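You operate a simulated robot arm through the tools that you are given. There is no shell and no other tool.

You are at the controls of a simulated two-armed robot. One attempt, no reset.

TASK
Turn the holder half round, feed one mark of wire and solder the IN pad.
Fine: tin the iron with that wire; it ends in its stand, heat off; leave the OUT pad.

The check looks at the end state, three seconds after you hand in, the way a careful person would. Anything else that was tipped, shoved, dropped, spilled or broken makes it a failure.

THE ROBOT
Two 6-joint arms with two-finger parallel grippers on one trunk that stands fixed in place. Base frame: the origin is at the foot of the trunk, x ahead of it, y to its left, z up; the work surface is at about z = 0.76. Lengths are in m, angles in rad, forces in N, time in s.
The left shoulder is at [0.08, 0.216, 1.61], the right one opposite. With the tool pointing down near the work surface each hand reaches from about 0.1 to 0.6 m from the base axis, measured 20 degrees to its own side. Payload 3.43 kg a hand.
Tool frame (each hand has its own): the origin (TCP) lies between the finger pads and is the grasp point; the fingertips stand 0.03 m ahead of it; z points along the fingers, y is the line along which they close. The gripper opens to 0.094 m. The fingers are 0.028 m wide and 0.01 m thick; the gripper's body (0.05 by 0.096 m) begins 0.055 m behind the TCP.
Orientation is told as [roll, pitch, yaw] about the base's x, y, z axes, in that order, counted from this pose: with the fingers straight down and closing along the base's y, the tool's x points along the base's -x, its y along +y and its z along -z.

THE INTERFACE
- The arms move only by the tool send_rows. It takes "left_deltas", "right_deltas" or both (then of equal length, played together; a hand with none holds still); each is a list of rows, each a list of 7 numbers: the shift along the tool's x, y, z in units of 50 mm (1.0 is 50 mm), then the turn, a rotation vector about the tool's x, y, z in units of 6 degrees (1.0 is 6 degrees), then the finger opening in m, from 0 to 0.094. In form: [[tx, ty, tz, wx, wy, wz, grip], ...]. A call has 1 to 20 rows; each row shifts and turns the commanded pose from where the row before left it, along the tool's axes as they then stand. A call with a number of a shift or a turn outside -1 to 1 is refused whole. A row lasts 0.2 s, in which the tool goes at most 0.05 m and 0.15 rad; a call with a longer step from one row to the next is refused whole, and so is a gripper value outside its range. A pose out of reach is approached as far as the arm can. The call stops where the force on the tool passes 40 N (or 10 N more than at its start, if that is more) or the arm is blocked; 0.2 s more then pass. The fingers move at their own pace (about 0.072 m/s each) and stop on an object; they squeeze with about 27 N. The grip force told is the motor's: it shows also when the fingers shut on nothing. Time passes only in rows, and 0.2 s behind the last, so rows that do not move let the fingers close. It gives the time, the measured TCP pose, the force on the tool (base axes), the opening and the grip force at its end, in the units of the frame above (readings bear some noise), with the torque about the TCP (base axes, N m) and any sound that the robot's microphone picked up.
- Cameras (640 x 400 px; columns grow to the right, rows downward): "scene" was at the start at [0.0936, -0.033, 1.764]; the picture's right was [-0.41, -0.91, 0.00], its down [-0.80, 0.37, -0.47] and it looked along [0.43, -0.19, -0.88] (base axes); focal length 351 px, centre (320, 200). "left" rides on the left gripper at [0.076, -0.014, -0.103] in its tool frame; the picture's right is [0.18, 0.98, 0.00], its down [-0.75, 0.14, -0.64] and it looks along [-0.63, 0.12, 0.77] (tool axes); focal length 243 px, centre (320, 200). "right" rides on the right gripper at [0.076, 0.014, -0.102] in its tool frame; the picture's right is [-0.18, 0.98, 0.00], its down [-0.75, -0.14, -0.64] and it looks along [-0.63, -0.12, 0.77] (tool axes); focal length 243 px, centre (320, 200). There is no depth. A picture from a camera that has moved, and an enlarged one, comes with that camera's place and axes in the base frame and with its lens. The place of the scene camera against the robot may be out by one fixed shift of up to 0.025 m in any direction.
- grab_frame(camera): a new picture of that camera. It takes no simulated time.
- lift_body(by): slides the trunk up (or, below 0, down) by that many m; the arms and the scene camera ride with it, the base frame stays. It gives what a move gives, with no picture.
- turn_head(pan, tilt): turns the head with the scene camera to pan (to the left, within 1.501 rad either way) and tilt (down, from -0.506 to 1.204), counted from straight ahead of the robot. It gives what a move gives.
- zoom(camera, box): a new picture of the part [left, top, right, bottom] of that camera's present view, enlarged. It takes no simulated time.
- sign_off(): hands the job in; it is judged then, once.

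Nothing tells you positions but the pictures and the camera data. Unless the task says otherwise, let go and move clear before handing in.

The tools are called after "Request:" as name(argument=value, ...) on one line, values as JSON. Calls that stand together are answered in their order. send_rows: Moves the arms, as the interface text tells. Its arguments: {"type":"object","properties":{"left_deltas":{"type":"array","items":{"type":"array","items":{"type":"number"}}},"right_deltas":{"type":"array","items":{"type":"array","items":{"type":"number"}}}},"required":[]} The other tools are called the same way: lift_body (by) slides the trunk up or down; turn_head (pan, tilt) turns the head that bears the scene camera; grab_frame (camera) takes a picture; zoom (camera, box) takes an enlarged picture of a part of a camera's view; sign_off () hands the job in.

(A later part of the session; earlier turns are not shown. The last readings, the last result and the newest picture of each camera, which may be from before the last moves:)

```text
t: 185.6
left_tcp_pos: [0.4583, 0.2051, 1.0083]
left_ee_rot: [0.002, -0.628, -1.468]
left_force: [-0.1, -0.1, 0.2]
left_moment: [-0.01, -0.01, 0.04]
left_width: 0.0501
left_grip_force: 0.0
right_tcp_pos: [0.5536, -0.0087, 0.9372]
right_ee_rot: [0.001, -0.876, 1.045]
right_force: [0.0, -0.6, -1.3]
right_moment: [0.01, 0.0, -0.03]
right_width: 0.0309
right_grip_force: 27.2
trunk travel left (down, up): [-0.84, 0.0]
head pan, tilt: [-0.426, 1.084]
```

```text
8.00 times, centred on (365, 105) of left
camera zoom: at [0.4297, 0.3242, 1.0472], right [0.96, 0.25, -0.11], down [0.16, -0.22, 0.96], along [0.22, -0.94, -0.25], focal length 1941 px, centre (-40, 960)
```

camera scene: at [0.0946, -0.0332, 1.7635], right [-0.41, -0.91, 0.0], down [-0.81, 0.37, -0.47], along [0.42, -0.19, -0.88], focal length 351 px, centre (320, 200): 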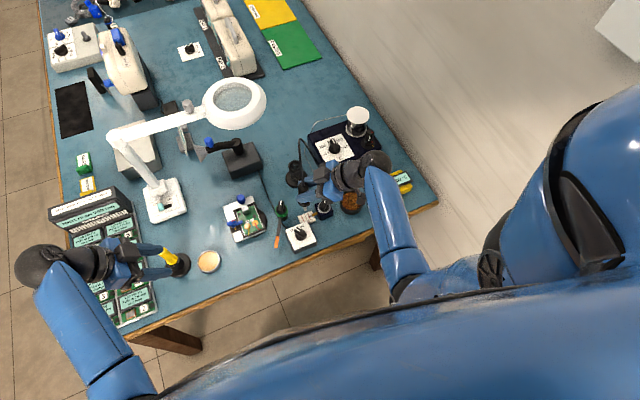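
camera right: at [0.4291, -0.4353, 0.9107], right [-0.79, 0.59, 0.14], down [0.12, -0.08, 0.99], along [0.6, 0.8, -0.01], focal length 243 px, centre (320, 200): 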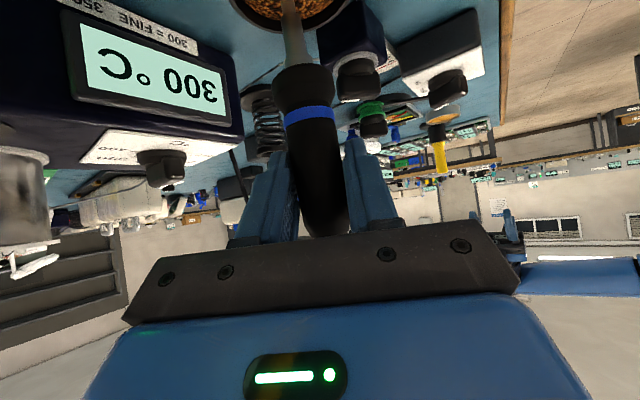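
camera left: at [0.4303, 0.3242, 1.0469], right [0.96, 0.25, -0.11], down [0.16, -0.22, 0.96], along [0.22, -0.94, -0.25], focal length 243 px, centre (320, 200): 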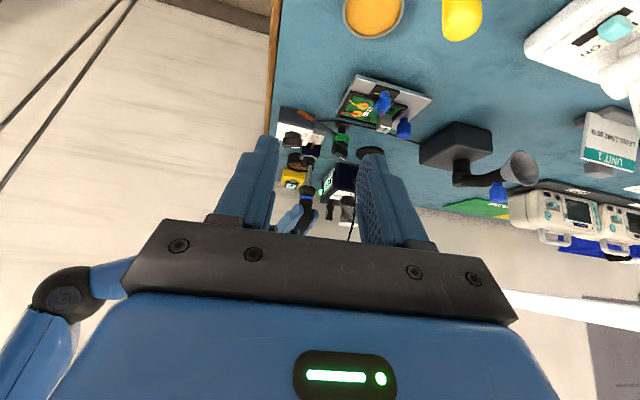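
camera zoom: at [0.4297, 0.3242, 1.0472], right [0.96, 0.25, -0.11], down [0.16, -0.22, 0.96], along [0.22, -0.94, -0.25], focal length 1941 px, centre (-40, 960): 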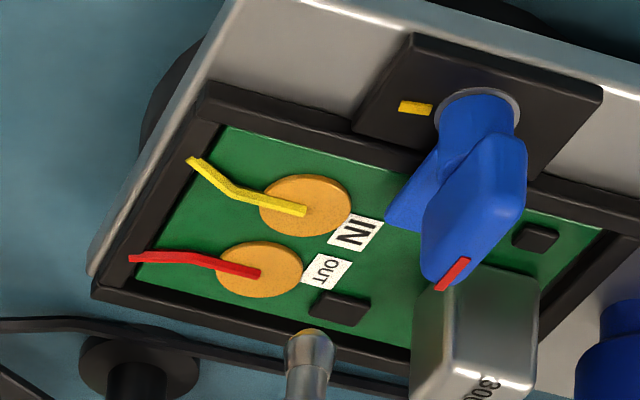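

Request:
send_rows(right_deltas=[[0.186, 0.007, 0.12, 0, 0, 0, 0.01], [0.186, 0.007, 0.12, 0, 0, 0, 0.01], [0, 0, 0, 0, 0, 0, 0.01]])

Request:
zoom(camera="scene", box=[235, 200, 275, 230])

Request:
zoom(camera="left", box=[340, 80, 390, 130])

```text
t: 186.4
left_tcp_pos: [0.4575, 0.2054, 1.0081]
left_ee_rot: [0.002, -0.628, -1.469]
left_force: [-0.3, -0.4, 0.7]
left_moment: [0.0, -0.04, -0.01]
left_width: 0.05
left_grip_force: 0.0
right_tcp_pos: [0.5523, -0.0108, 0.9159]
right_ee_rot: [0.005, -0.875, 1.043]
right_force: [-0.1, 0.5, -0.7]
right_moment: [-0.01, 0.0, -0.02]
right_width: 0.0311
right_grip_force: 26.9
trunk travel left (down, up): [-0.84, 0.0]
head pan, tilt: [-0.426, 1.084]
```

```text
13.33 times, centred on (255, 215) of scene
camera zoom: at [0.0934, -0.0329, 1.7636], right [-0.41, -0.91, 0.0], down [-0.8, 0.37, -0.47], along [0.43, -0.19, -0.88], focal length 4684 px, centre (1187, 0)
```

zoom: 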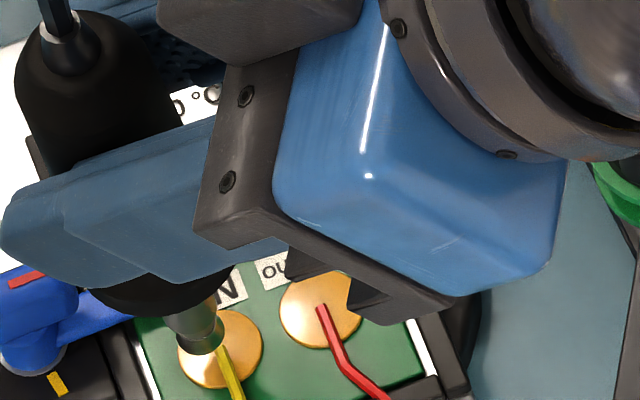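

```text
8.00 times, centred on (365, 105) of left
camera zoom: at [0.4296, 0.3244, 1.0472], right [0.96, 0.25, -0.11], down [0.16, -0.22, 0.96], along [0.22, -0.94, -0.25], focal length 1941 px, centre (-40, 960)
```

zoom: 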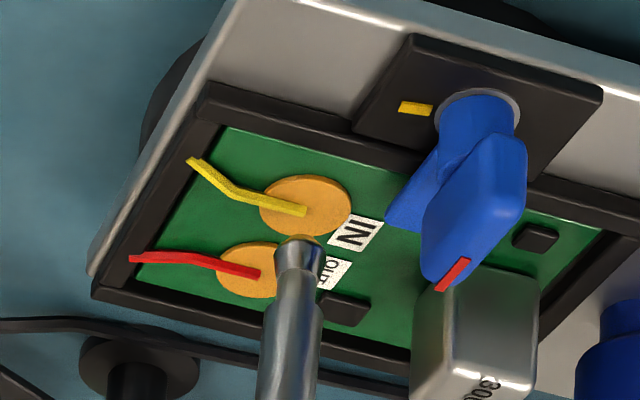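

Request:
send_rows(right_deltas=[[0.077, 0, 0.064, 0, 0, 0, 0.01], [0.077, 0, 0.064, 0, 0, 0, 0.01], [0, 0, 0, 0, 0, 0, 0.01], [0, 0, 0, 0, 0, 0, 0.01], [0, 0, 0, 0, 0, 0, 0.01], [0, 0, 0, 0, 0, 0, 0.01]])

Request:
zoom(camera="scene", box=[235, 200, 275, 230])

Request:
zoom(camera="left", box=[340, 80, 390, 130])

```text
t: 187.8
left_tcp_pos: [0.4568, 0.2052, 1.0088]
left_ee_rot: [0.003, -0.628, -1.469]
left_force: [0.3, -0.7, -0.7]
left_moment: [-0.03, 0.01, 0.01]
left_width: 0.0499
left_grip_force: 0.0
right_tcp_pos: [0.5508, -0.0092, 0.905]
right_ee_rot: [0.003, -0.876, 1.043]
right_force: [0.1, -0.4, -0.2]
right_moment: [0.0, 0.01, 0.0]
right_width: 0.031
right_grip_force: 27.4
trunk travel left (down, up): [-0.84, 0.0]
head pan, tilt: [-0.426, 1.084]
```

```text
13.33 times, centred on (255, 215) of scene
camera zoom: at [0.0937, -0.0328, 1.7636], right [-0.41, -0.91, 0.0], down [-0.8, 0.37, -0.47], along [0.43, -0.19, -0.88], focal length 4684 px, centre (1187, 0)
```

zoom: 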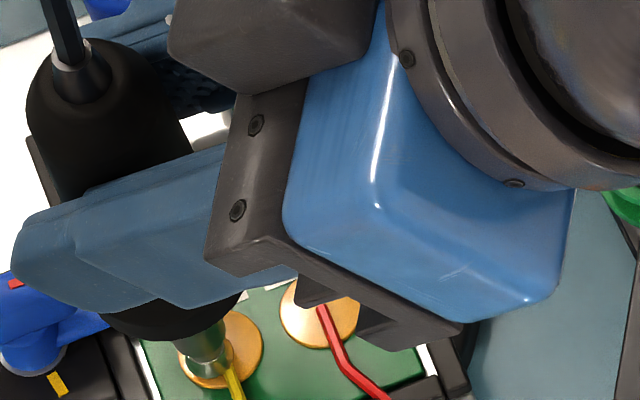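

```text
8.00 times, centred on (365, 105) of left
camera zoom: at [0.4298, 0.3244, 1.0471], right [0.96, 0.25, -0.11], down [0.16, -0.22, 0.96], along [0.22, -0.94, -0.25], focal length 1941 px, centre (-40, 960)
```

zoom: 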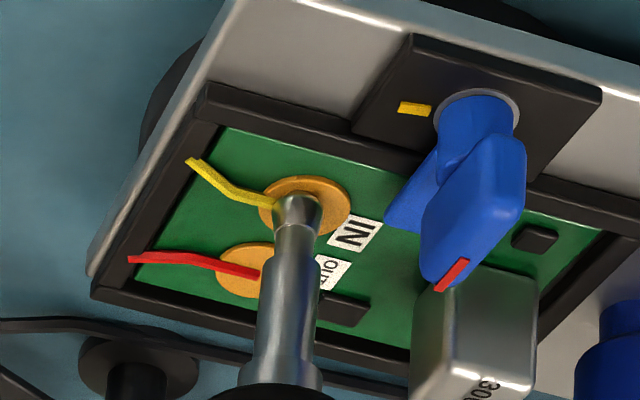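

Request:
send_rows(right_deltas=[[0.038, -0.062, 0.048, 0, 0, 0, 0.01], [0, 0, 0, 0, 0, 0, 0.01], [0, 0, 0, 0, 0, 0, 0.01], [0, 0, 0, 0, 0, 0, 0.01], [0, 0, 0, 0, 0, 0, 0.01], [0, 0, 0, 0, 0, 0, 0.01], [0, 0, 0, 0, 0, 0, 0.01], [0, 0, 0, 0, 0, 0, 0.01]])

Request:
zoom(camera="scene", box=[235, 205, 265, 230])

Request:
zoom(camera="left", box=[345, 90, 375, 120])

```text
t: 189.6
left_tcp_pos: [0.4564, 0.2057, 1.0097]
left_ee_rot: [0.002, -0.629, -1.471]
left_force: [0.1, 0.0, 0.8]
left_moment: [0.0, 0.02, 0.02]
left_width: 0.0499
left_grip_force: 0.1
right_tcp_pos: [0.5539, -0.0106, 0.9031]
right_ee_rot: [0.001, -0.878, 1.046]
right_force: [0.1, 0.1, 10.2]
right_moment: [0.09, -0.17, -0.05]
right_width: 0.0309
right_grip_force: 26.5
trunk travel left (down, up): [-0.84, 0.0]
head pan, tilt: [-0.426, 1.084]
```

```text
16.00 times, centred on (250, 218) of scene
camera zoom: at [0.0922, -0.0328, 1.7637], right [-0.41, -0.91, 0.0], down [-0.8, 0.37, -0.47], along [0.43, -0.19, -0.88], focal length 5620 px, centre (1440, -80)
```

zoom: 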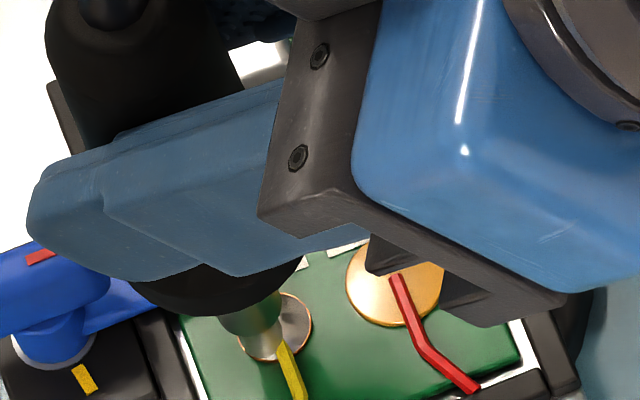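

```text
13.33 times, centred on (360, 105) of left
camera zoom: at [0.4289, 0.3244, 1.0476], right [0.96, 0.25, -0.11], down [0.16, -0.22, 0.96], along [0.22, -0.94, -0.25], focal length 3235 px, centre (-213, 1467)
```

zoom: 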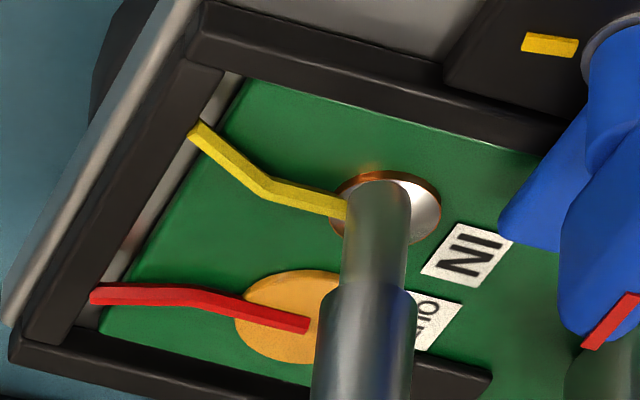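

The IN pad is now covered with solder. I lift straight up and inspect the board.

Request:
send_rows(right_deltas=[[-0.15, 0, -0.125, 0, 0, 0, 0.01], [-0.4, 0, -0.333, 0, 0, 0, 0.01], [-0.55, 0, -0.46, 0, 0, 0, 0.01], [-0.3, 0, -0.25, 0, 0, 0, 0.01], [0, 0, 0, 0, 0, 0, 0.01]])

Request:
zoom(camera="scene", box=[225, 190, 285, 235])

Request:
zoom(camera="left", box=[330, 80, 400, 140])

Request:
zoom(camera="left", box=[345, 90, 375, 120])

```text
t: 190.8
left_tcp_pos: [0.4566, 0.2052, 1.0071]
left_ee_rot: [0.001, -0.628, -1.469]
left_force: [-0.2, -0.3, -0.5]
left_moment: [0.0, 0.0, 0.0]
left_width: 0.05
left_grip_force: 0.0
right_tcp_pos: [0.5564, -0.0104, 0.9937]
right_ee_rot: [0.004, -0.876, 1.044]
right_force: [1.0, -1.6, -1.2]
right_moment: [-0.03, -0.01, 0.02]
right_width: 0.0308
right_grip_force: 26.9
trunk travel left (down, up): [-0.84, 0.0]
head pan, tilt: [-0.426, 1.084]
```

```text
8.89 times, centred on (255, 212) of scene
camera zoom: at [0.0942, -0.0328, 1.7635], right [-0.41, -0.91, 0.0], down [-0.81, 0.37, -0.47], along [0.43, -0.19, -0.88], focal length 3122 px, centre (898, 89)
```

zoom: 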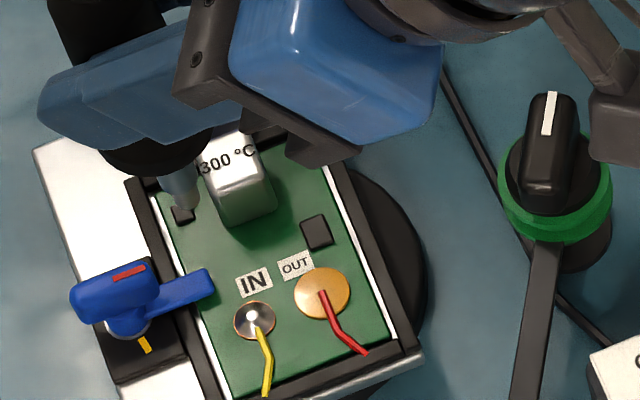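

```text
6.67 times, centred on (365, 110) of left
camera zoom: at [0.4301, 0.3244, 1.047], right [0.96, 0.25, -0.11], down [0.16, -0.22, 0.96], along [0.22, -0.94, -0.25], focal length 1618 px, centre (20, 800)
```

zoom: 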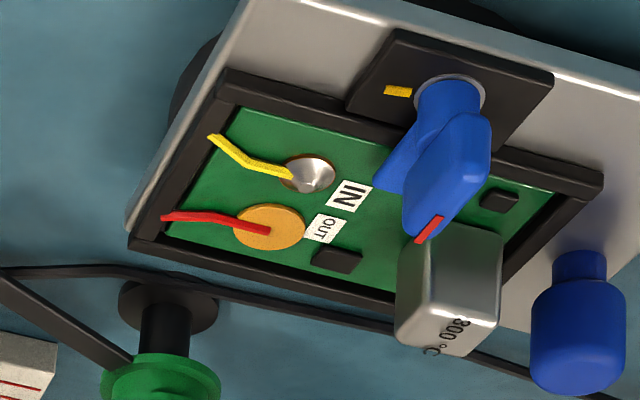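

```text
13.33 times, centred on (360, 105) of left
camera zoom: at [0.4301, 0.3244, 1.047], right [0.96, 0.25, -0.11], down [0.16, -0.22, 0.96], along [0.22, -0.94, -0.25], focal length 3235 px, centre (-213, 1467)
```

zoom: 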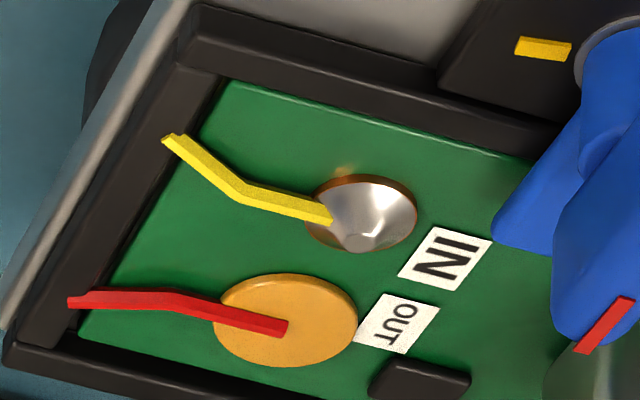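

A clean solder cone on IN, OUT untouched. Now the iron goes back: I raise it, turn the hand back to its pick-up orientation and carry it above the stand.

Request:
send_rows(right_deltas=[[-0.4, 0, -0.333, 0, 0, 0, 0.01], [-0.3, 0, -0.25, 0, 0, 0, 0.01], [0, 0, 0, 0.7669, 0, 0.6418, 0.01], [0, 0, 0, 0.7669, 0, 0.6418, 0.01], [0, 0, 0, 0.7669, 0, 0.6418, 0.01], [0, 0, 0, 0.7669, 0, 0.6418, 0.01], [0, 0, 0, 0.7669, 0, 0.6418, 0.01], [0, 0, 0, 0.7669, 0, 0.6418, 0.01], [0, 0, 0, 0.7669, 0, 0.6418, 0.01], [0, 0, 0, 0.7669, 0, 0.6418, 0.01], [0, 0, 0, 0.7669, 0, 0.6418, 0.01], [0, 0, 0, 0.7669, 0, 0.6418, 0.01]])

Request:
send_rows(right_deltas=[[-0.203, -0.63, 0.243, 0, 0, 0, 0.01], [-0.203, -0.63, 0.243, 0, 0, 0, 0.01], [-0.203, -0.63, 0.243, 0, 0, 0, 0.01], [-0.203, -0.63, 0.243, 0, 0, 0, 0.01], [-0.203, -0.63, 0.243, 0, 0, 0, 0.01], [-0.203, -0.63, 0.243, 0, 0, 0, 0.01], [0, 0, 0, 0, 0, 0, 0.01]])

Request:
grab_frame(camera="scene")

Request:
grab_frame(camera="right")

Request:
grab_frame(camera="left")

```text
t: 193.4
left_tcp_pos: [0.4578, 0.2048, 1.0083]
left_ee_rot: [0.003, -0.629, -1.467]
left_force: [0.4, -0.1, 0.4]
left_moment: [-0.01, 0.03, -0.01]
left_width: 0.0499
left_grip_force: 0.0
right_tcp_pos: [0.554, -0.0101, 1.0383]
right_ee_rot: [0.003, -0.874, -0.002]
right_force: [-0.2, 0.7, -0.6]
right_moment: [-0.01, 0.01, 0.0]
right_width: 0.0311
right_grip_force: 27.5
trunk travel left (down, up): [-0.84, 0.0]
head pan, tilt: [-0.426, 1.084]
```

```text
t: 195.0
left_tcp_pos: [0.4567, 0.2051, 1.0091]
left_ee_rot: [0.001, -0.628, -1.469]
left_force: [-0.7, -0.3, -0.3]
left_moment: [0.02, -0.02, 0.0]
left_width: 0.0498
left_grip_force: 0.1
right_tcp_pos: [0.6511, -0.2023, 1.0359]
right_ee_rot: [0.005, -0.873, -0.004]
right_force: [0.7, -0.6, -0.8]
right_moment: [-0.01, 0.07, 0.01]
right_width: 0.031
right_grip_force: 27.0
trunk travel left (down, up): [-0.84, 0.0]
head pan, tilt: [-0.426, 1.084]
```

```text
taken
camera scene: at [0.0937, -0.0326, 1.7636], right [-0.41, -0.91, 0.0], down [-0.8, 0.37, -0.47], along [0.43, -0.19, -0.88], focal length 351 px, centre (320, 200)
```

scene: 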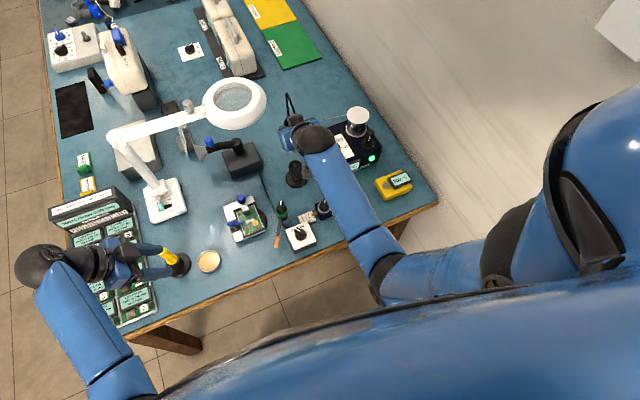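

```text
taken
camera right: at [0.5218, -0.1869, 1.0429], right [0.12, 0.98, 0.14], down [-0.01, -0.14, 0.99], along [0.99, -0.12, -0.01], focal length 243 px, centre (320, 200)
```

right: 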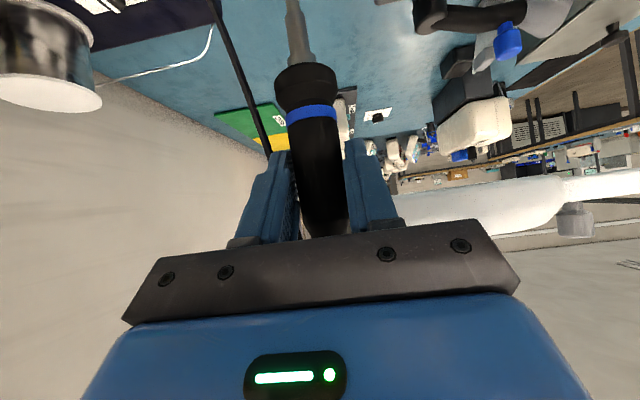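

```text
taken
camera left: at [0.4297, 0.3245, 1.0471], right [0.96, 0.25, -0.11], down [0.16, -0.22, 0.96], along [0.22, -0.94, -0.25], focal length 243 px, centre (320, 200)
```

left: 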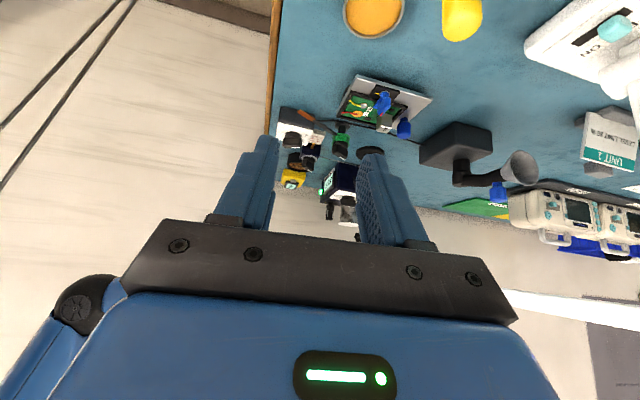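

Request:
send_rows(left_deltas=[[-0.05, 0.6, 0.035, 0, 0, 0, 0.05], [-0.05, 0.6, 0.035, 0, 0, 0, 0.05]])

Request:
zoom(camera="left", box=[290, 120, 390, 250])

Request:
zoom(camera="scene", box=[270, 110, 330, 200])

```text
t: 195.6
left_tcp_pos: [0.5221, 0.206, 1.0071]
left_ee_rot: [-0.002, -0.629, -1.466]
left_force: [-0.4, 0.1, -0.1]
left_moment: [0.0, 0.0, 0.01]
left_width: 0.0496
left_grip_force: 0.1
right_tcp_pos: [0.6517, -0.2009, 1.0338]
right_ee_rot: [0.003, -0.87, -0.002]
right_force: [-0.5, 0.0, -1.2]
right_moment: [0.02, 0.04, 0.03]
right_width: 0.0308
right_grip_force: 27.7
trunk travel left (down, up): [-0.84, 0.0]
head pan, tilt: [-0.426, 1.084]
```

```text
3.08 times, centred on (340, 185) of left
camera zoom: at [0.4935, 0.3256, 1.0454], right [0.96, 0.25, -0.11], down [0.17, -0.22, 0.96], along [0.22, -0.94, -0.25], focal length 746 px, centre (258, 246)
```

zoom: 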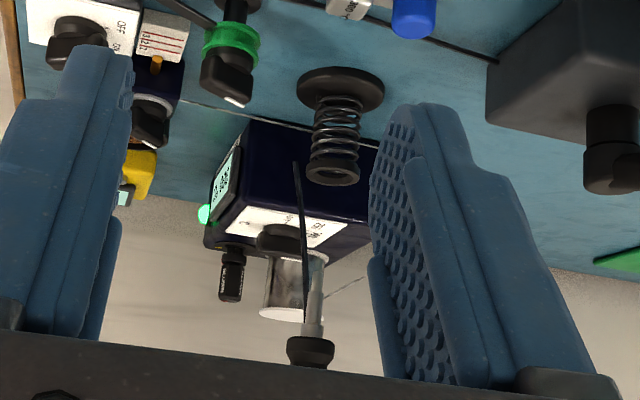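

```text
4.44 times, centred on (300, 155) of scene
camera zoom: at [0.097, -0.0327, 1.7633], right [-0.41, -0.91, 0.0], down [-0.81, 0.37, -0.47], along [0.42, -0.19, -0.89], focal length 1561 px, centre (409, 400)
```

zoom: 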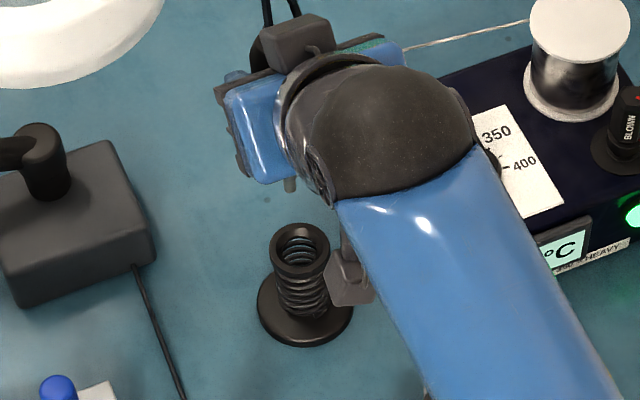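

Request:
zoom(camera="left", box=[325, 185, 365, 245])

Request:
zoom(camera="scene", box=[285, 135, 310, 175])

Request:
zoom(camera="right", box=[200, 0, 420, 40])

```text
6.67 times, centred on (345, 215) of left
camera zoom: at [0.4935, 0.3256, 1.0454], right [0.96, 0.25, -0.11], down [0.17, -0.22, 0.96], along [0.22, -0.94, -0.25], focal length 1618 px, centre (153, 100)
```

zoom: 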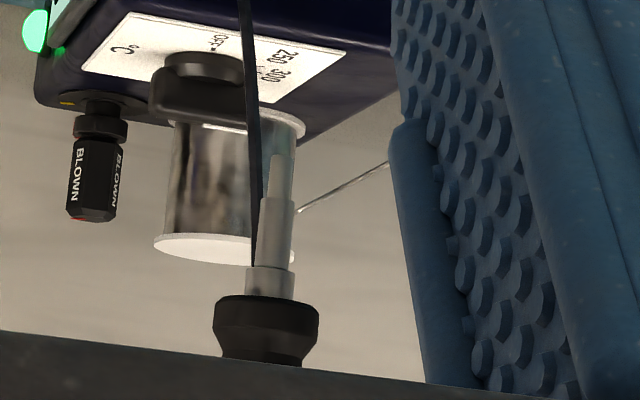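

```text
10.00 times, centred on (298, 155) of scene
camera zoom: at [0.097, -0.0327, 1.7633], right [-0.41, -0.91, 0.0], down [-0.81, 0.37, -0.47], along [0.42, -0.19, -0.89], focal length 3513 px, centre (545, 650)
```

zoom: 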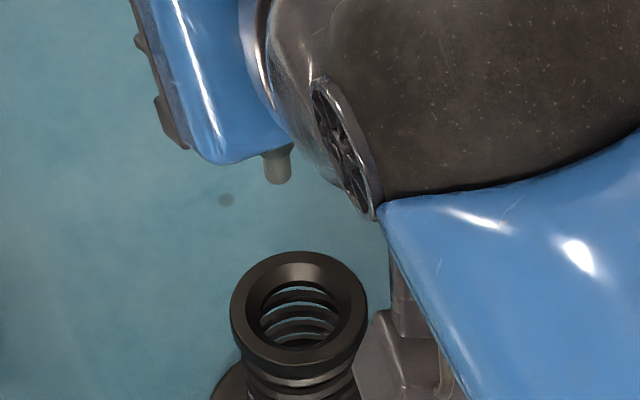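

```text
2.91 times, centred on (310, 20) of right
camera zoom: at [0.5236, -0.1865, 1.0418], right [0.12, 0.98, 0.14], down [-0.01, -0.14, 0.99], along [0.99, -0.12, -0.01], focal length 706 px, centre (349, 724)
```

zoom: 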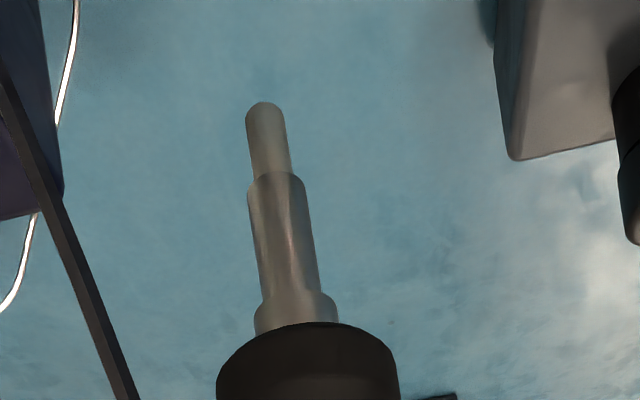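

Tip at (0.661, -0.203) versus ring centre at about (0.667, -0.207). I correct by 6 mm and 4 mm and lower until just above the ring.

Request:
send_rows(right_deltas=[[0.5, -0.04, 0.495, 0, 0, 0, 0.01], [0.47, -0.04, 0.47, 0, 0, 0, 0.01], [0, 0, 0, 0, 0, 0, 0.01]])

Request:
zoom(camera="left", box=[315, 145, 365, 225])

Request:
zoom(camera="right", box=[200, 0, 420, 40])

Request:
zoom(camera="scene", box=[280, 140, 315, 190])

```text
t: 196.4
left_tcp_pos: [0.5191, 0.2061, 1.008]
left_ee_rot: [0.001, -0.627, -1.467]
left_force: [-0.8, 0.5, -0.1]
left_moment: [-0.02, -0.01, 0.0]
left_width: 0.0499
left_grip_force: 0.1
right_tcp_pos: [0.6562, -0.2032, 0.9683]
right_ee_rot: [0.003, -0.874, -0.004]
right_force: [0.8, 0.2, -0.5]
right_moment: [-0.01, 0.0, 0.01]
right_width: 0.0309
right_grip_force: 26.7
trunk travel left (down, up): [-0.84, 0.0]
head pan, tilt: [-0.426, 1.084]
```

```text
5.00 times, centred on (340, 185) of left
camera zoom: at [0.4919, 0.3256, 1.0466], right [0.96, 0.25, -0.11], down [0.16, -0.22, 0.96], along [0.22, -0.94, -0.25], focal length 1213 px, centre (220, 275)
```

zoom: 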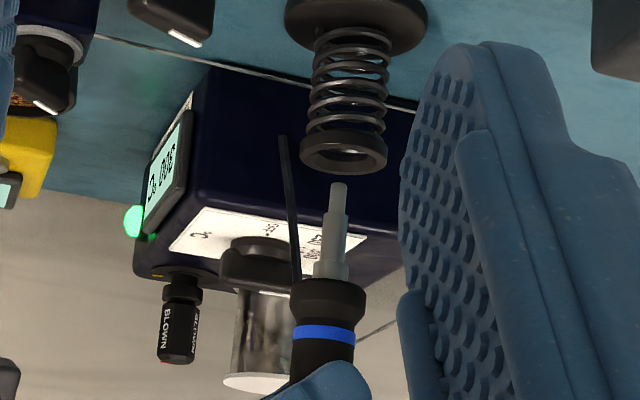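

```text
2.91 times, centred on (310, 20) of right
camera zoom: at [0.5277, -0.1886, 0.9754], right [0.12, 0.98, 0.14], down [-0.01, -0.14, 0.99], along [0.99, -0.12, -0.01], focal length 706 px, centre (349, 724)
```

zoom: 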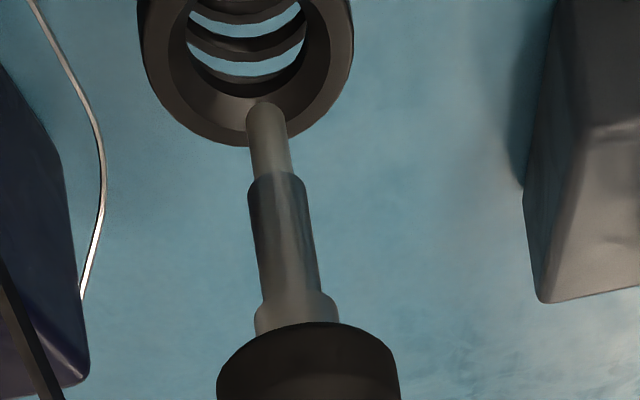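

```text
8.00 times, centred on (298, 165) of scene
camera zoom: at [0.0941, -0.0327, 1.7635], right [-0.41, -0.91, 0.0], down [-0.81, 0.37, -0.47], along [0.43, -0.19, -0.88], focal length 2810 px, centre (500, 480)
```

zoom: 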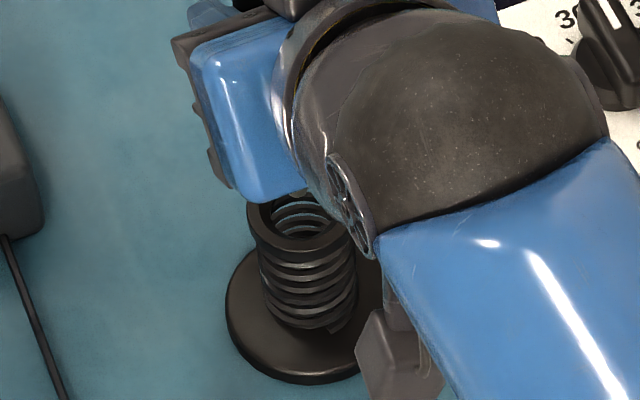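

The tip is centred over the ring within 2–3 mm. I lower it in gently, watching the force.

Request:
send_rows(right_deltas=[[0.28, -0.04, 0.288, 0, 0, 0, 0.01], [0.3, 0, 0.25, 0, 0, 0, 0.01], [0, 0, 0, 0, 0, 0, 0.01]])

Request:
zoom(camera="left", box=[315, 145, 365, 225])

Request:
zoom(camera="right", box=[200, 0, 420, 60])

```text
t: 197.2
left_tcp_pos: [0.5183, 0.2065, 1.0084]
left_ee_rot: [0.003, -0.627, -1.468]
left_force: [-0.6, 0.4, 0.1]
left_moment: [0.04, 0.0, 0.0]
left_width: 0.0497
left_grip_force: 0.1
right_tcp_pos: [0.6551, -0.2049, 0.9301]
right_ee_rot: [0.001, -0.874, -0.005]
right_force: [0.2, -0.8, -1.5]
right_moment: [0.03, 0.0, 0.0]
right_width: 0.0306
right_grip_force: 27.1
trunk travel left (down, up): [-0.84, 0.0]
head pan, tilt: [-0.426, 1.084]
```

```text
5.00 times, centred on (340, 185) of left
camera zoom: at [0.4912, 0.3257, 1.0468], right [0.96, 0.25, -0.11], down [0.16, -0.22, 0.96], along [0.22, -0.94, -0.25], focal length 1213 px, centre (220, 275)
```

zoom: 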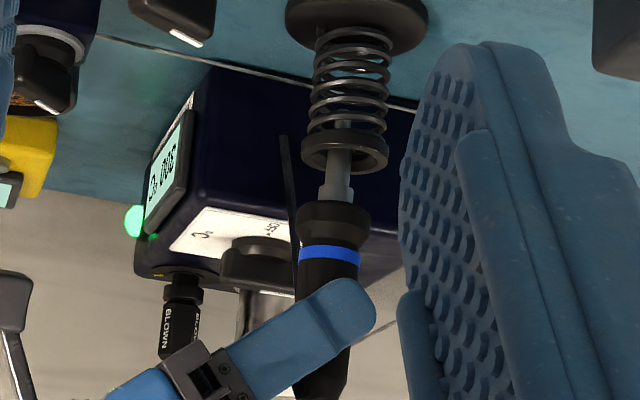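

```text
2.91 times, centred on (310, 30) of right
camera zoom: at [0.5268, -0.1904, 0.9371], right [0.12, 0.98, 0.14], down [-0.01, -0.14, 0.99], along [0.99, -0.12, -0.01], focal length 706 px, centre (349, 694)
```

zoom: 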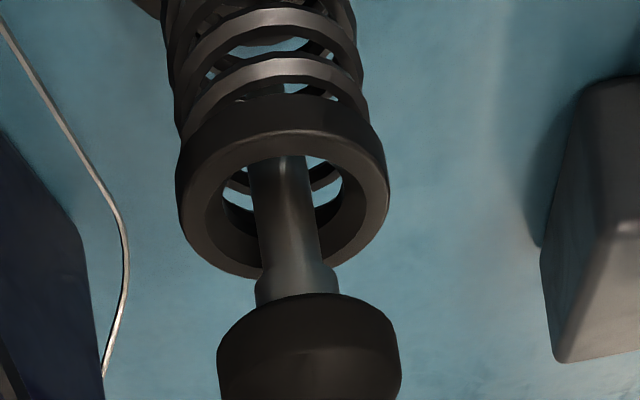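

Request:
send_rows(right_deltas=[[0.15, 0, 0.128, 0, 0, 0, 0.01], [0.12, 0, 0.1, 0, 0, 0, 0.01], [0, 0, 0, 0, 0, 0, 0.01]])

Request:
zoom(camera="left", box=[315, 145, 365, 225])

Request:
zoom(camera="right", box=[200, 0, 420, 60])

```text
t: 198.0
left_tcp_pos: [0.519, 0.206, 1.0081]
left_ee_rot: [0.002, -0.629, -1.468]
left_force: [0.0, -0.1, 0.4]
left_moment: [0.01, -0.01, 0.0]
left_width: 0.0499
left_grip_force: 0.0
right_tcp_pos: [0.6553, -0.2061, 0.9121]
right_ee_rot: [0.004, -0.875, -0.003]
right_force: [-0.3, 0.2, 0.3]
right_moment: [0.01, -0.02, -0.02]
right_width: 0.031
right_grip_force: 27.6
trunk travel left (down, up): [-0.84, 0.0]
head pan, tilt: [-0.426, 1.084]
```

```text
5.00 times, centred on (340, 185) of left
camera zoom: at [0.4914, 0.3256, 1.0467], right [0.96, 0.25, -0.11], down [0.16, -0.22, 0.96], along [0.22, -0.94, -0.25], focal length 1213 px, centre (220, 275)
```

zoom: 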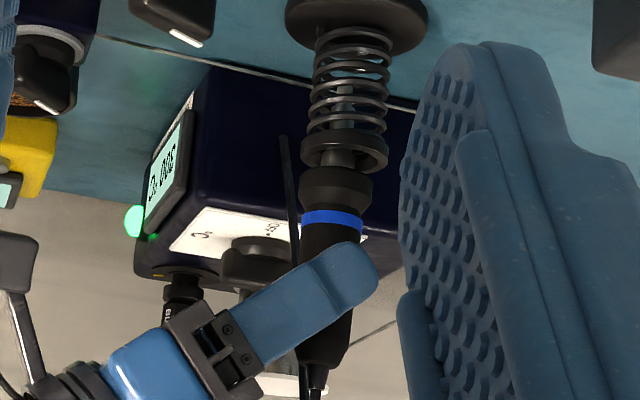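

```text
2.91 times, centred on (310, 30) of right
camera zoom: at [0.5268, -0.1909, 0.9197], right [0.12, 0.98, 0.14], down [-0.01, -0.14, 0.99], along [0.99, -0.12, -0.01], focal length 706 px, centre (349, 694)
```

zoom: 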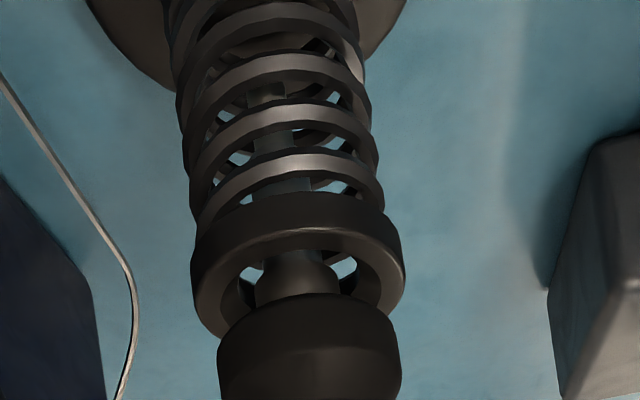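

Request:
send_rows(right_deltas=[[0.06, 0, 0.11, 0, 0, 0, 0.01], [0.046, 0, 0.038, 0, 0, 0, 0.01], [0, 0, 0, 0, 0, 0, 0.01]])

Request:
zoom(camera="left", box=[315, 145, 365, 225])

Request:
zoom(camera="right", box=[200, 0, 420, 60])

```text
t: 198.8
left_tcp_pos: [0.5194, 0.2066, 1.0092]
left_ee_rot: [0.001, -0.626, -1.469]
left_force: [0.2, -0.4, 0.5]
left_moment: [-0.01, 0.02, 0.01]
left_width: 0.0498
left_grip_force: 0.1
right_tcp_pos: [0.6587, -0.205, 0.9028]
right_ee_rot: [0.007, -0.873, -0.003]
right_force: [-1.4, 0.7, -0.7]
right_moment: [0.04, 0.01, 0.01]
right_width: 0.031
right_grip_force: 27.1
trunk travel left (down, up): [-0.84, 0.0]
head pan, tilt: [-0.426, 1.084]
```

```text
5.00 times, centred on (340, 185) of left
camera zoom: at [0.4914, 0.3255, 1.0467], right [0.96, 0.25, -0.11], down [0.16, -0.22, 0.96], along [0.22, -0.94, -0.25], focal length 1213 px, centre (220, 275)
```

zoom: 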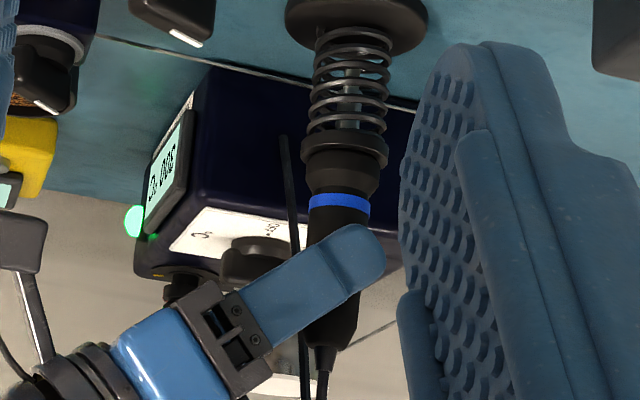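

```text
2.91 times, centred on (310, 30) of right
camera zoom: at [0.5296, -0.1902, 0.9109], right [0.12, 0.98, 0.14], down [-0.01, -0.14, 0.99], along [0.99, -0.12, -0.01], focal length 706 px, centre (349, 694)
```

zoom: 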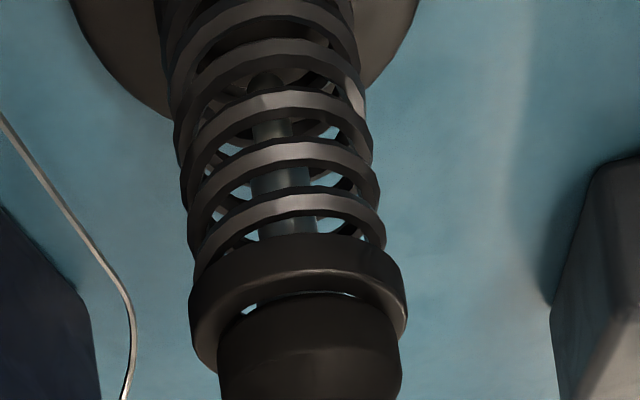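

Request:
send_rows(right_deltas=[[0.046, 0, 0.038, 0, 0, 0, 0.01], [0, 0, 0, 0, 0, 0, 0.01], [0, 0, 0, 0, 0, 0, 0.01]])

Request:
zoom(camera="left", box=[315, 145, 365, 225])

Request:
zoom(camera="right", box=[200, 0, 420, 80])

```text
t: 199.6
left_tcp_pos: [0.5175, 0.2061, 1.0084]
left_ee_rot: [0.003, -0.629, -1.471]
left_force: [-0.4, 0.5, 0.4]
left_moment: [-0.01, 0.0, 0.0]
left_width: 0.05
left_grip_force: 0.1
right_tcp_pos: [0.66, -0.2049, 0.9017]
right_ee_rot: [0.003, -0.879, -0.002]
right_force: [-1.8, -1.2, 12.1]
right_moment: [0.06, 0.16, -0.01]
right_width: 0.0311
right_grip_force: 27.2
trunk travel left (down, up): [-0.84, 0.0]
head pan, tilt: [-0.426, 1.084]
```

```text
5.00 times, centred on (340, 185) of left
camera zoom: at [0.4899, 0.3258, 1.0475], right [0.96, 0.25, -0.11], down [0.16, -0.22, 0.96], along [0.22, -0.94, -0.25], focal length 1213 px, centre (220, 275)
```

zoom: 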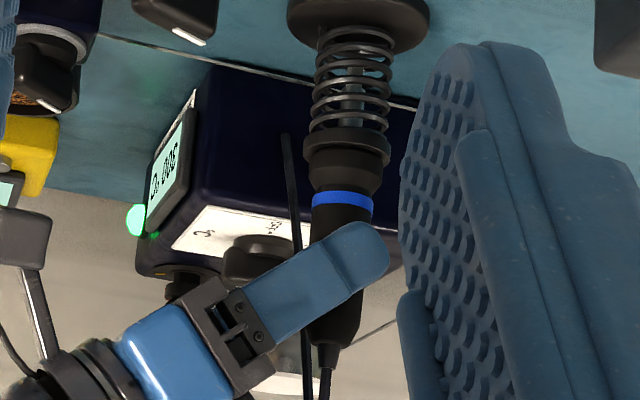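

```text
2.91 times, centred on (310, 40) of right
camera zoom: at [0.53, -0.1903, 0.9098], right [0.12, 0.98, 0.14], down [-0.01, -0.14, 0.99], along [0.99, -0.12, 0.0], focal length 706 px, centre (349, 666)
```

zoom: 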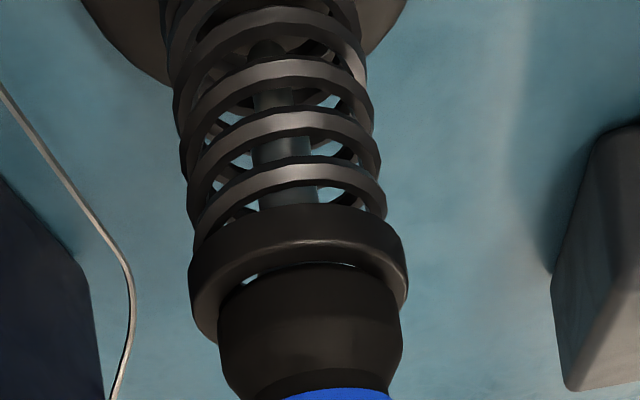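

The iron is seated (12 N on the ring). I relieve the pressure, open the fingers and back straight away.

Request:
send_rows(right_deltas=[[-0.018, 0, -0.015, 0, 0, 0, 0.01], [0, 0, 0, 0, 0, 0, 0.04], [0, 0, 0, 0, 0, 0, 0.05], [0, 0, 0, 0, 0, 0, 0.055], [0, 0, 0, 0, 0, 0, 0.055]])

Request:
zoom(camera="left", box=[315, 145, 365, 225])

Request:
grab_frame(camera="right")

```text
t: 200.8
left_tcp_pos: [0.5191, 0.2053, 1.0085]
left_ee_rot: [0.0, -0.627, -1.467]
left_force: [0.3, 0.3, -0.4]
left_moment: [-0.03, -0.01, 0.0]
left_width: 0.05
left_grip_force: 0.0
right_tcp_pos: [0.6591, -0.2051, 0.9009]
right_ee_rot: [0.003, -0.871, -0.003]
right_force: [-0.5, 0.1, 0.6]
right_moment: [-0.01, -0.02, 0.0]
right_width: 0.0549
right_grip_force: 0.0
trunk travel left (down, up): [-0.84, 0.0]
head pan, tilt: [-0.426, 1.084]
```

```text
5.00 times, centred on (340, 185) of left
camera zoom: at [0.4917, 0.3255, 1.0465], right [0.96, 0.25, -0.11], down [0.16, -0.22, 0.96], along [0.22, -0.94, -0.25], focal length 1213 px, centre (220, 275)
```

zoom: 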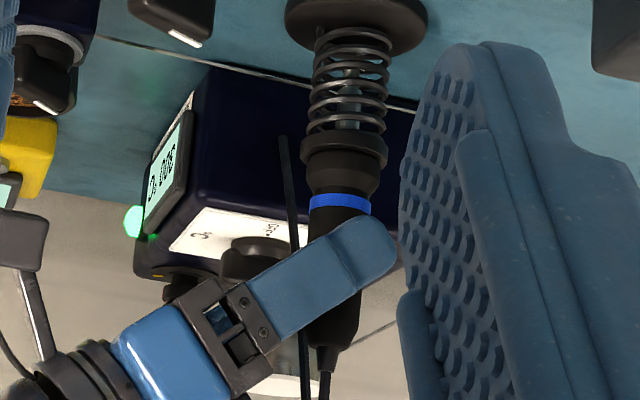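

```text
taken
camera right: at [0.5302, -0.1909, 0.9094], right [0.12, 0.98, 0.14], down [-0.01, -0.14, 0.99], along [0.99, -0.12, -0.01], focal length 243 px, centre (320, 200)
```

right: 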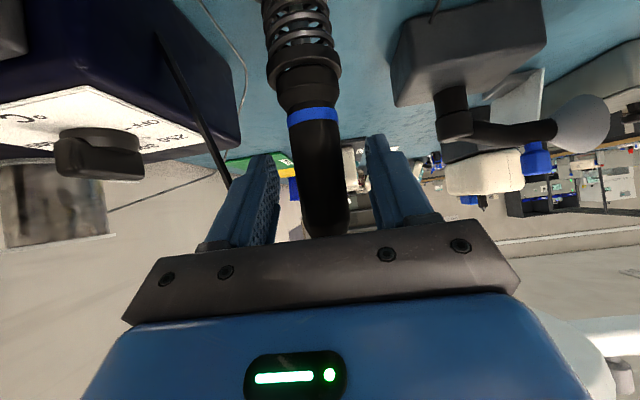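

Request:
send_rows(right_deltas=[[0.2, 0, -0.24, 0, 0, 0, 0.055], [0.385, 0, -0.46, 0, 0, 0, 0.055], [0.385, 0, -0.46, 0, 0, 0, 0.055], [0.2, 0, -0.24, 0, 0, 0, 0.055], [0, 0, 0, 0, 0, 0, 0.055]])

Request:
zoom(camera="left", box=[305, 120, 375, 240])

Request:
grab_frame(camera="right")

Request:
zoom(camera="scene", box=[265, 100, 345, 200])

```text
t: 202.0
left_tcp_pos: [0.5206, 0.2062, 1.0068]
left_ee_rot: [0.0, -0.628, -1.468]
left_force: [0.6, 0.9, -0.7]
left_moment: [0.01, 0.04, 0.02]
left_width: 0.0501
left_grip_force: 0.0
right_tcp_pos: [0.5685, -0.2053, 0.9016]
right_ee_rot: [0.005, -0.874, -0.003]
right_force: [0.7, 0.6, -0.1]
right_moment: [-0.01, -0.04, 0.03]
right_width: 0.0549
right_grip_force: 0.0
trunk travel left (down, up): [-0.84, 0.0]
head pan, tilt: [-0.426, 1.084]
```

```text
3.33 times, centred on (340, 180) of left
camera zoom: at [0.4919, 0.3256, 1.0464], right [0.96, 0.25, -0.11], down [0.16, -0.22, 0.96], along [0.22, -0.94, -0.25], focal length 809 px, centre (253, 267)
```

zoom: 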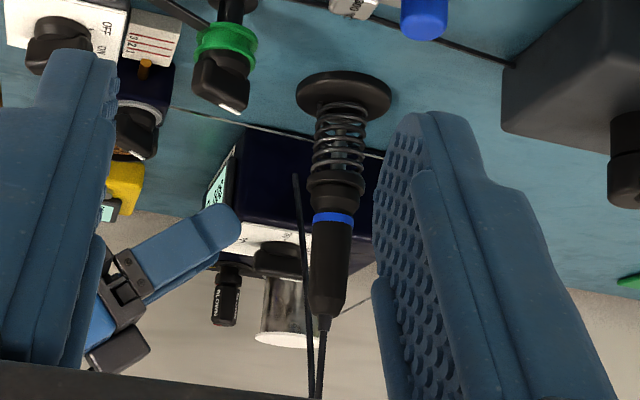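

```text
taken
camera right: at [0.4397, -0.1908, 0.9095], right [0.12, 0.98, 0.14], down [-0.01, -0.14, 0.99], along [0.99, -0.12, -0.01], focal length 243 px, centre (320, 200)
```

right: 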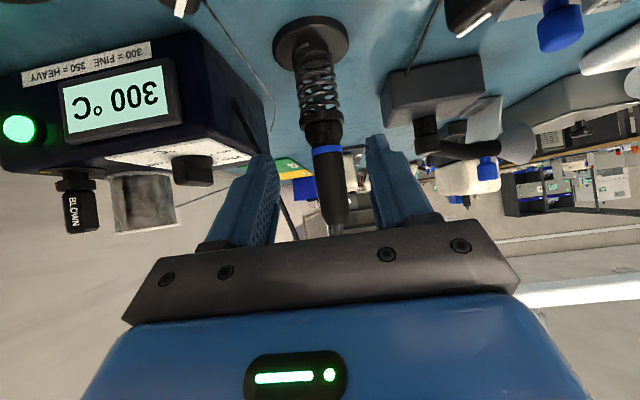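

```text
4.00 times, centred on (305, 150) of scene
camera zoom: at [0.0944, -0.0328, 1.7635], right [-0.41, -0.91, 0.0], down [-0.81, 0.37, -0.47], along [0.43, -0.19, -0.88], focal length 1405 px, centre (380, 400)
```

zoom: 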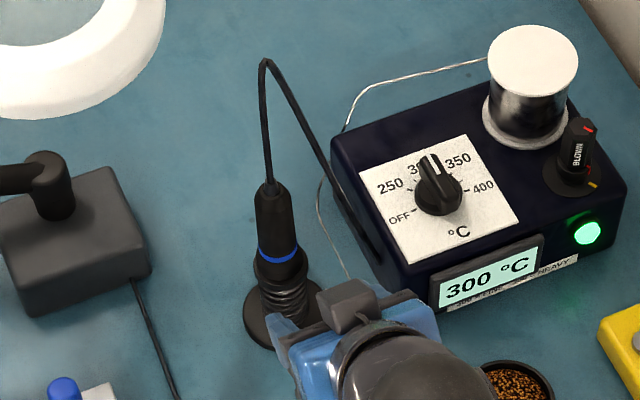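

The iron sits properly in its stand. Next is switching the heat off; for that the trunk must come down, so first I bring both hands to safe upright poses.

Request:
send_rows(left_deltas=[[0, 0, 0, 0, 1, 0, 0.05], [0, 0, 0, 0, 1, 0, 0.05], [0, 0, 0, 0, 1, 0, 0.05], [0, 0, 0, 0, 1, 0, 0.05], [0, 0, 0, 0, 1, 0, 0.05], [0, 0, 0, 0, 1, 0, 0.05], [0, 0, 0, 0, 0, -1, 0.05], [0, 0, 0, 0, 0, -1, 0.05], [0, 0, 0, 0, 0, -1, 0.05], [0, 0, 0, 0, 0, -1, 0.05], [0, 0, 0, 0, 0, -1, 0.05], [0, 0, 0, 0, 0, -1, 0.05], [0, 0, 0, 0, 0, -1, 0.05], [0, 0, 0, 0, 0, -1, 0.05], [0, 0, 0, 0, 0, -1, 0.05], [0, 0, 0, 0, 0, -1, 0.05], [0, 0, 0, 0, 0, -1, 0.05], [0, 0, 0, 0, 0, -1, 0.05], [0, 0, 0, 0, 0, -1, 0.05], [0, 0, 0, 0, 0, -1, 0.05]], right_deltas=[[0.2, 0, -0.24, 0, 0, 0, 0.055], [0.1, -0.3, -0.5, 0, 0, 0, 0.055], [-0.3, -0.4, -0.4, 0, 0, 0, 0.055], [-0.4, -0.4, -0.3, 0, 0, 0, 0.055], [-0.4, -0.4, -0.3, 0, 0, 0, 0.055], [-0.3, -0.3, -0.25, 0, 0, 0, 0.055], [0, 0, 0, 0, 1, 0, 0.055], [0, 0, 0, 0, 1, 0, 0.055], [0, 0, 0, 0, 1, 0, 0.055], [0, 0, 0, 0, 1, 0, 0.055], [0, 0, 0, 0, 1, 0, 0.055], [0, 0, 0, 0, 1, 0, 0.055], [0, 0, 0, 0, 1, 0, 0.055], [0, 0, 0, 0, 1, 0, 0.055], [0, 0, 0, 0, 0.35, 0, 0.055], [0, 0, 0, 0, 0, 0, 0.055], [0, 0, 0, 0, 0, 0, 0.055], [0, 0, 0, 0, 0, 0, 0.055], [0, 0, 0, 0, 0, 0, 0.055], [0, 0, 0, 0, 0, 0, 0.055]])

Request:
grab_frame(camera="scene")

Request:
grab_frame(camera="right")

```text
t: 206.2
left_tcp_pos: [0.5193, 0.2051, 1.0089]
left_ee_rot: [0.002, -0.001, 0.0]
left_force: [0.0, 0.0, -0.2]
left_moment: [0.04, 0.0, 0.05]
left_width: 0.0499
left_grip_force: 0.0
right_tcp_pos: [0.5273, -0.2961, 1.0084]
right_ee_rot: [0.004, 0.0, 0.0]
right_force: [0.2, -0.1, 0.0]
right_moment: [-0.02, -0.01, 0.0]
right_width: 0.0548
right_grip_force: 0.1
trunk travel left (down, up): [-0.84, 0.0]
head pan, tilt: [-0.426, 1.084]
```

```text
taken
camera scene: at [0.0937, -0.0329, 1.7636], right [-0.41, -0.91, 0.0], down [-0.8, 0.37, -0.47], along [0.43, -0.19, -0.88], focal length 351 px, centre (320, 200)
```

scene: 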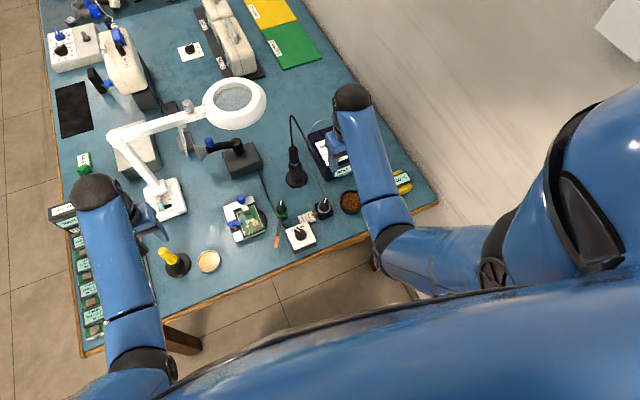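

```text
taken
camera right: at [0.4499, -0.2818, 1.11], right [0.18, 0.98, 0.0], down [0.75, -0.14, 0.64], along [0.63, -0.12, -0.77], focal length 243 px, centre (320, 200)
```

right: 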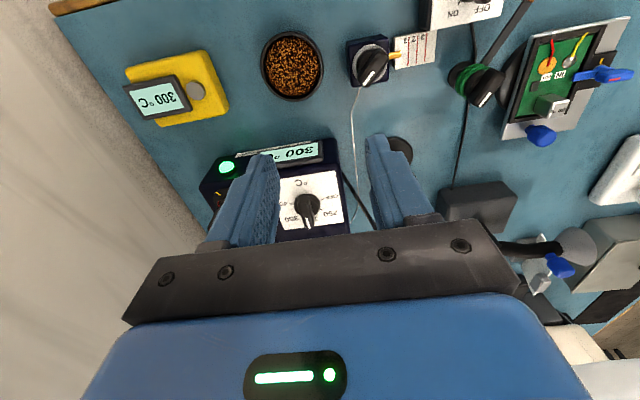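

Request:
zoom(camera="right", box=[260, 140, 360, 240])

Request:
send_rows(left_deltas=[[-0.04, -0.7, -0.2, 0, 0, 0, 0.05], [-0.04, -0.7, -0.2, 0, 0, 0, 0.05], [-0.04, -0.7, -0.2, 0, 0, 0, 0.05], [-0.04, -0.7, -0.2, 0, 0, 0, 0.05]])

```text
4.00 times, centred on (310, 190) of right
camera zoom: at [0.4499, -0.2818, 1.11], right [0.18, 0.98, 0.0], down [0.75, -0.14, 0.64], along [0.63, -0.12, -0.77], focal length 970 px, centre (360, 240)
```

zoom: 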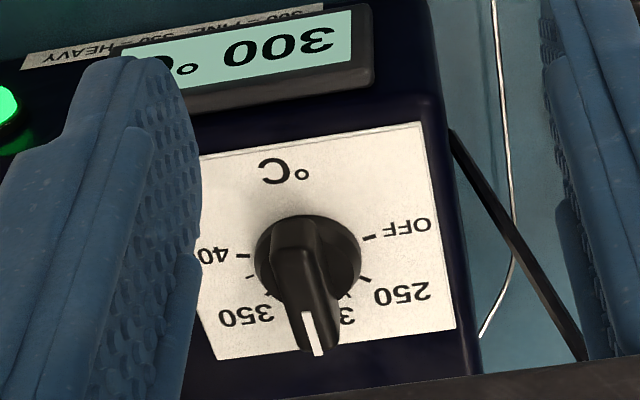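

```text
t: 207.2
left_tcp_pos: [0.5254, 0.064, 1.0487]
left_ee_rot: [0.001, -0.001, 0.002]
left_force: [0.4, -0.9, -0.4]
left_moment: [0.01, 0.0, 0.0]
left_width: 0.05
left_grip_force: 0.1
right_tcp_pos: [0.5283, -0.2967, 1.0069]
right_ee_rot: [0.005, 0.004, -0.002]
right_force: [-0.5, -0.2, -0.3]
right_moment: [0.01, 0.03, 0.01]
right_width: 0.0549
right_grip_force: 0.1
trunk travel left (down, up): [-0.84, 0.0]
head pan, tilt: [-0.426, 1.084]
```

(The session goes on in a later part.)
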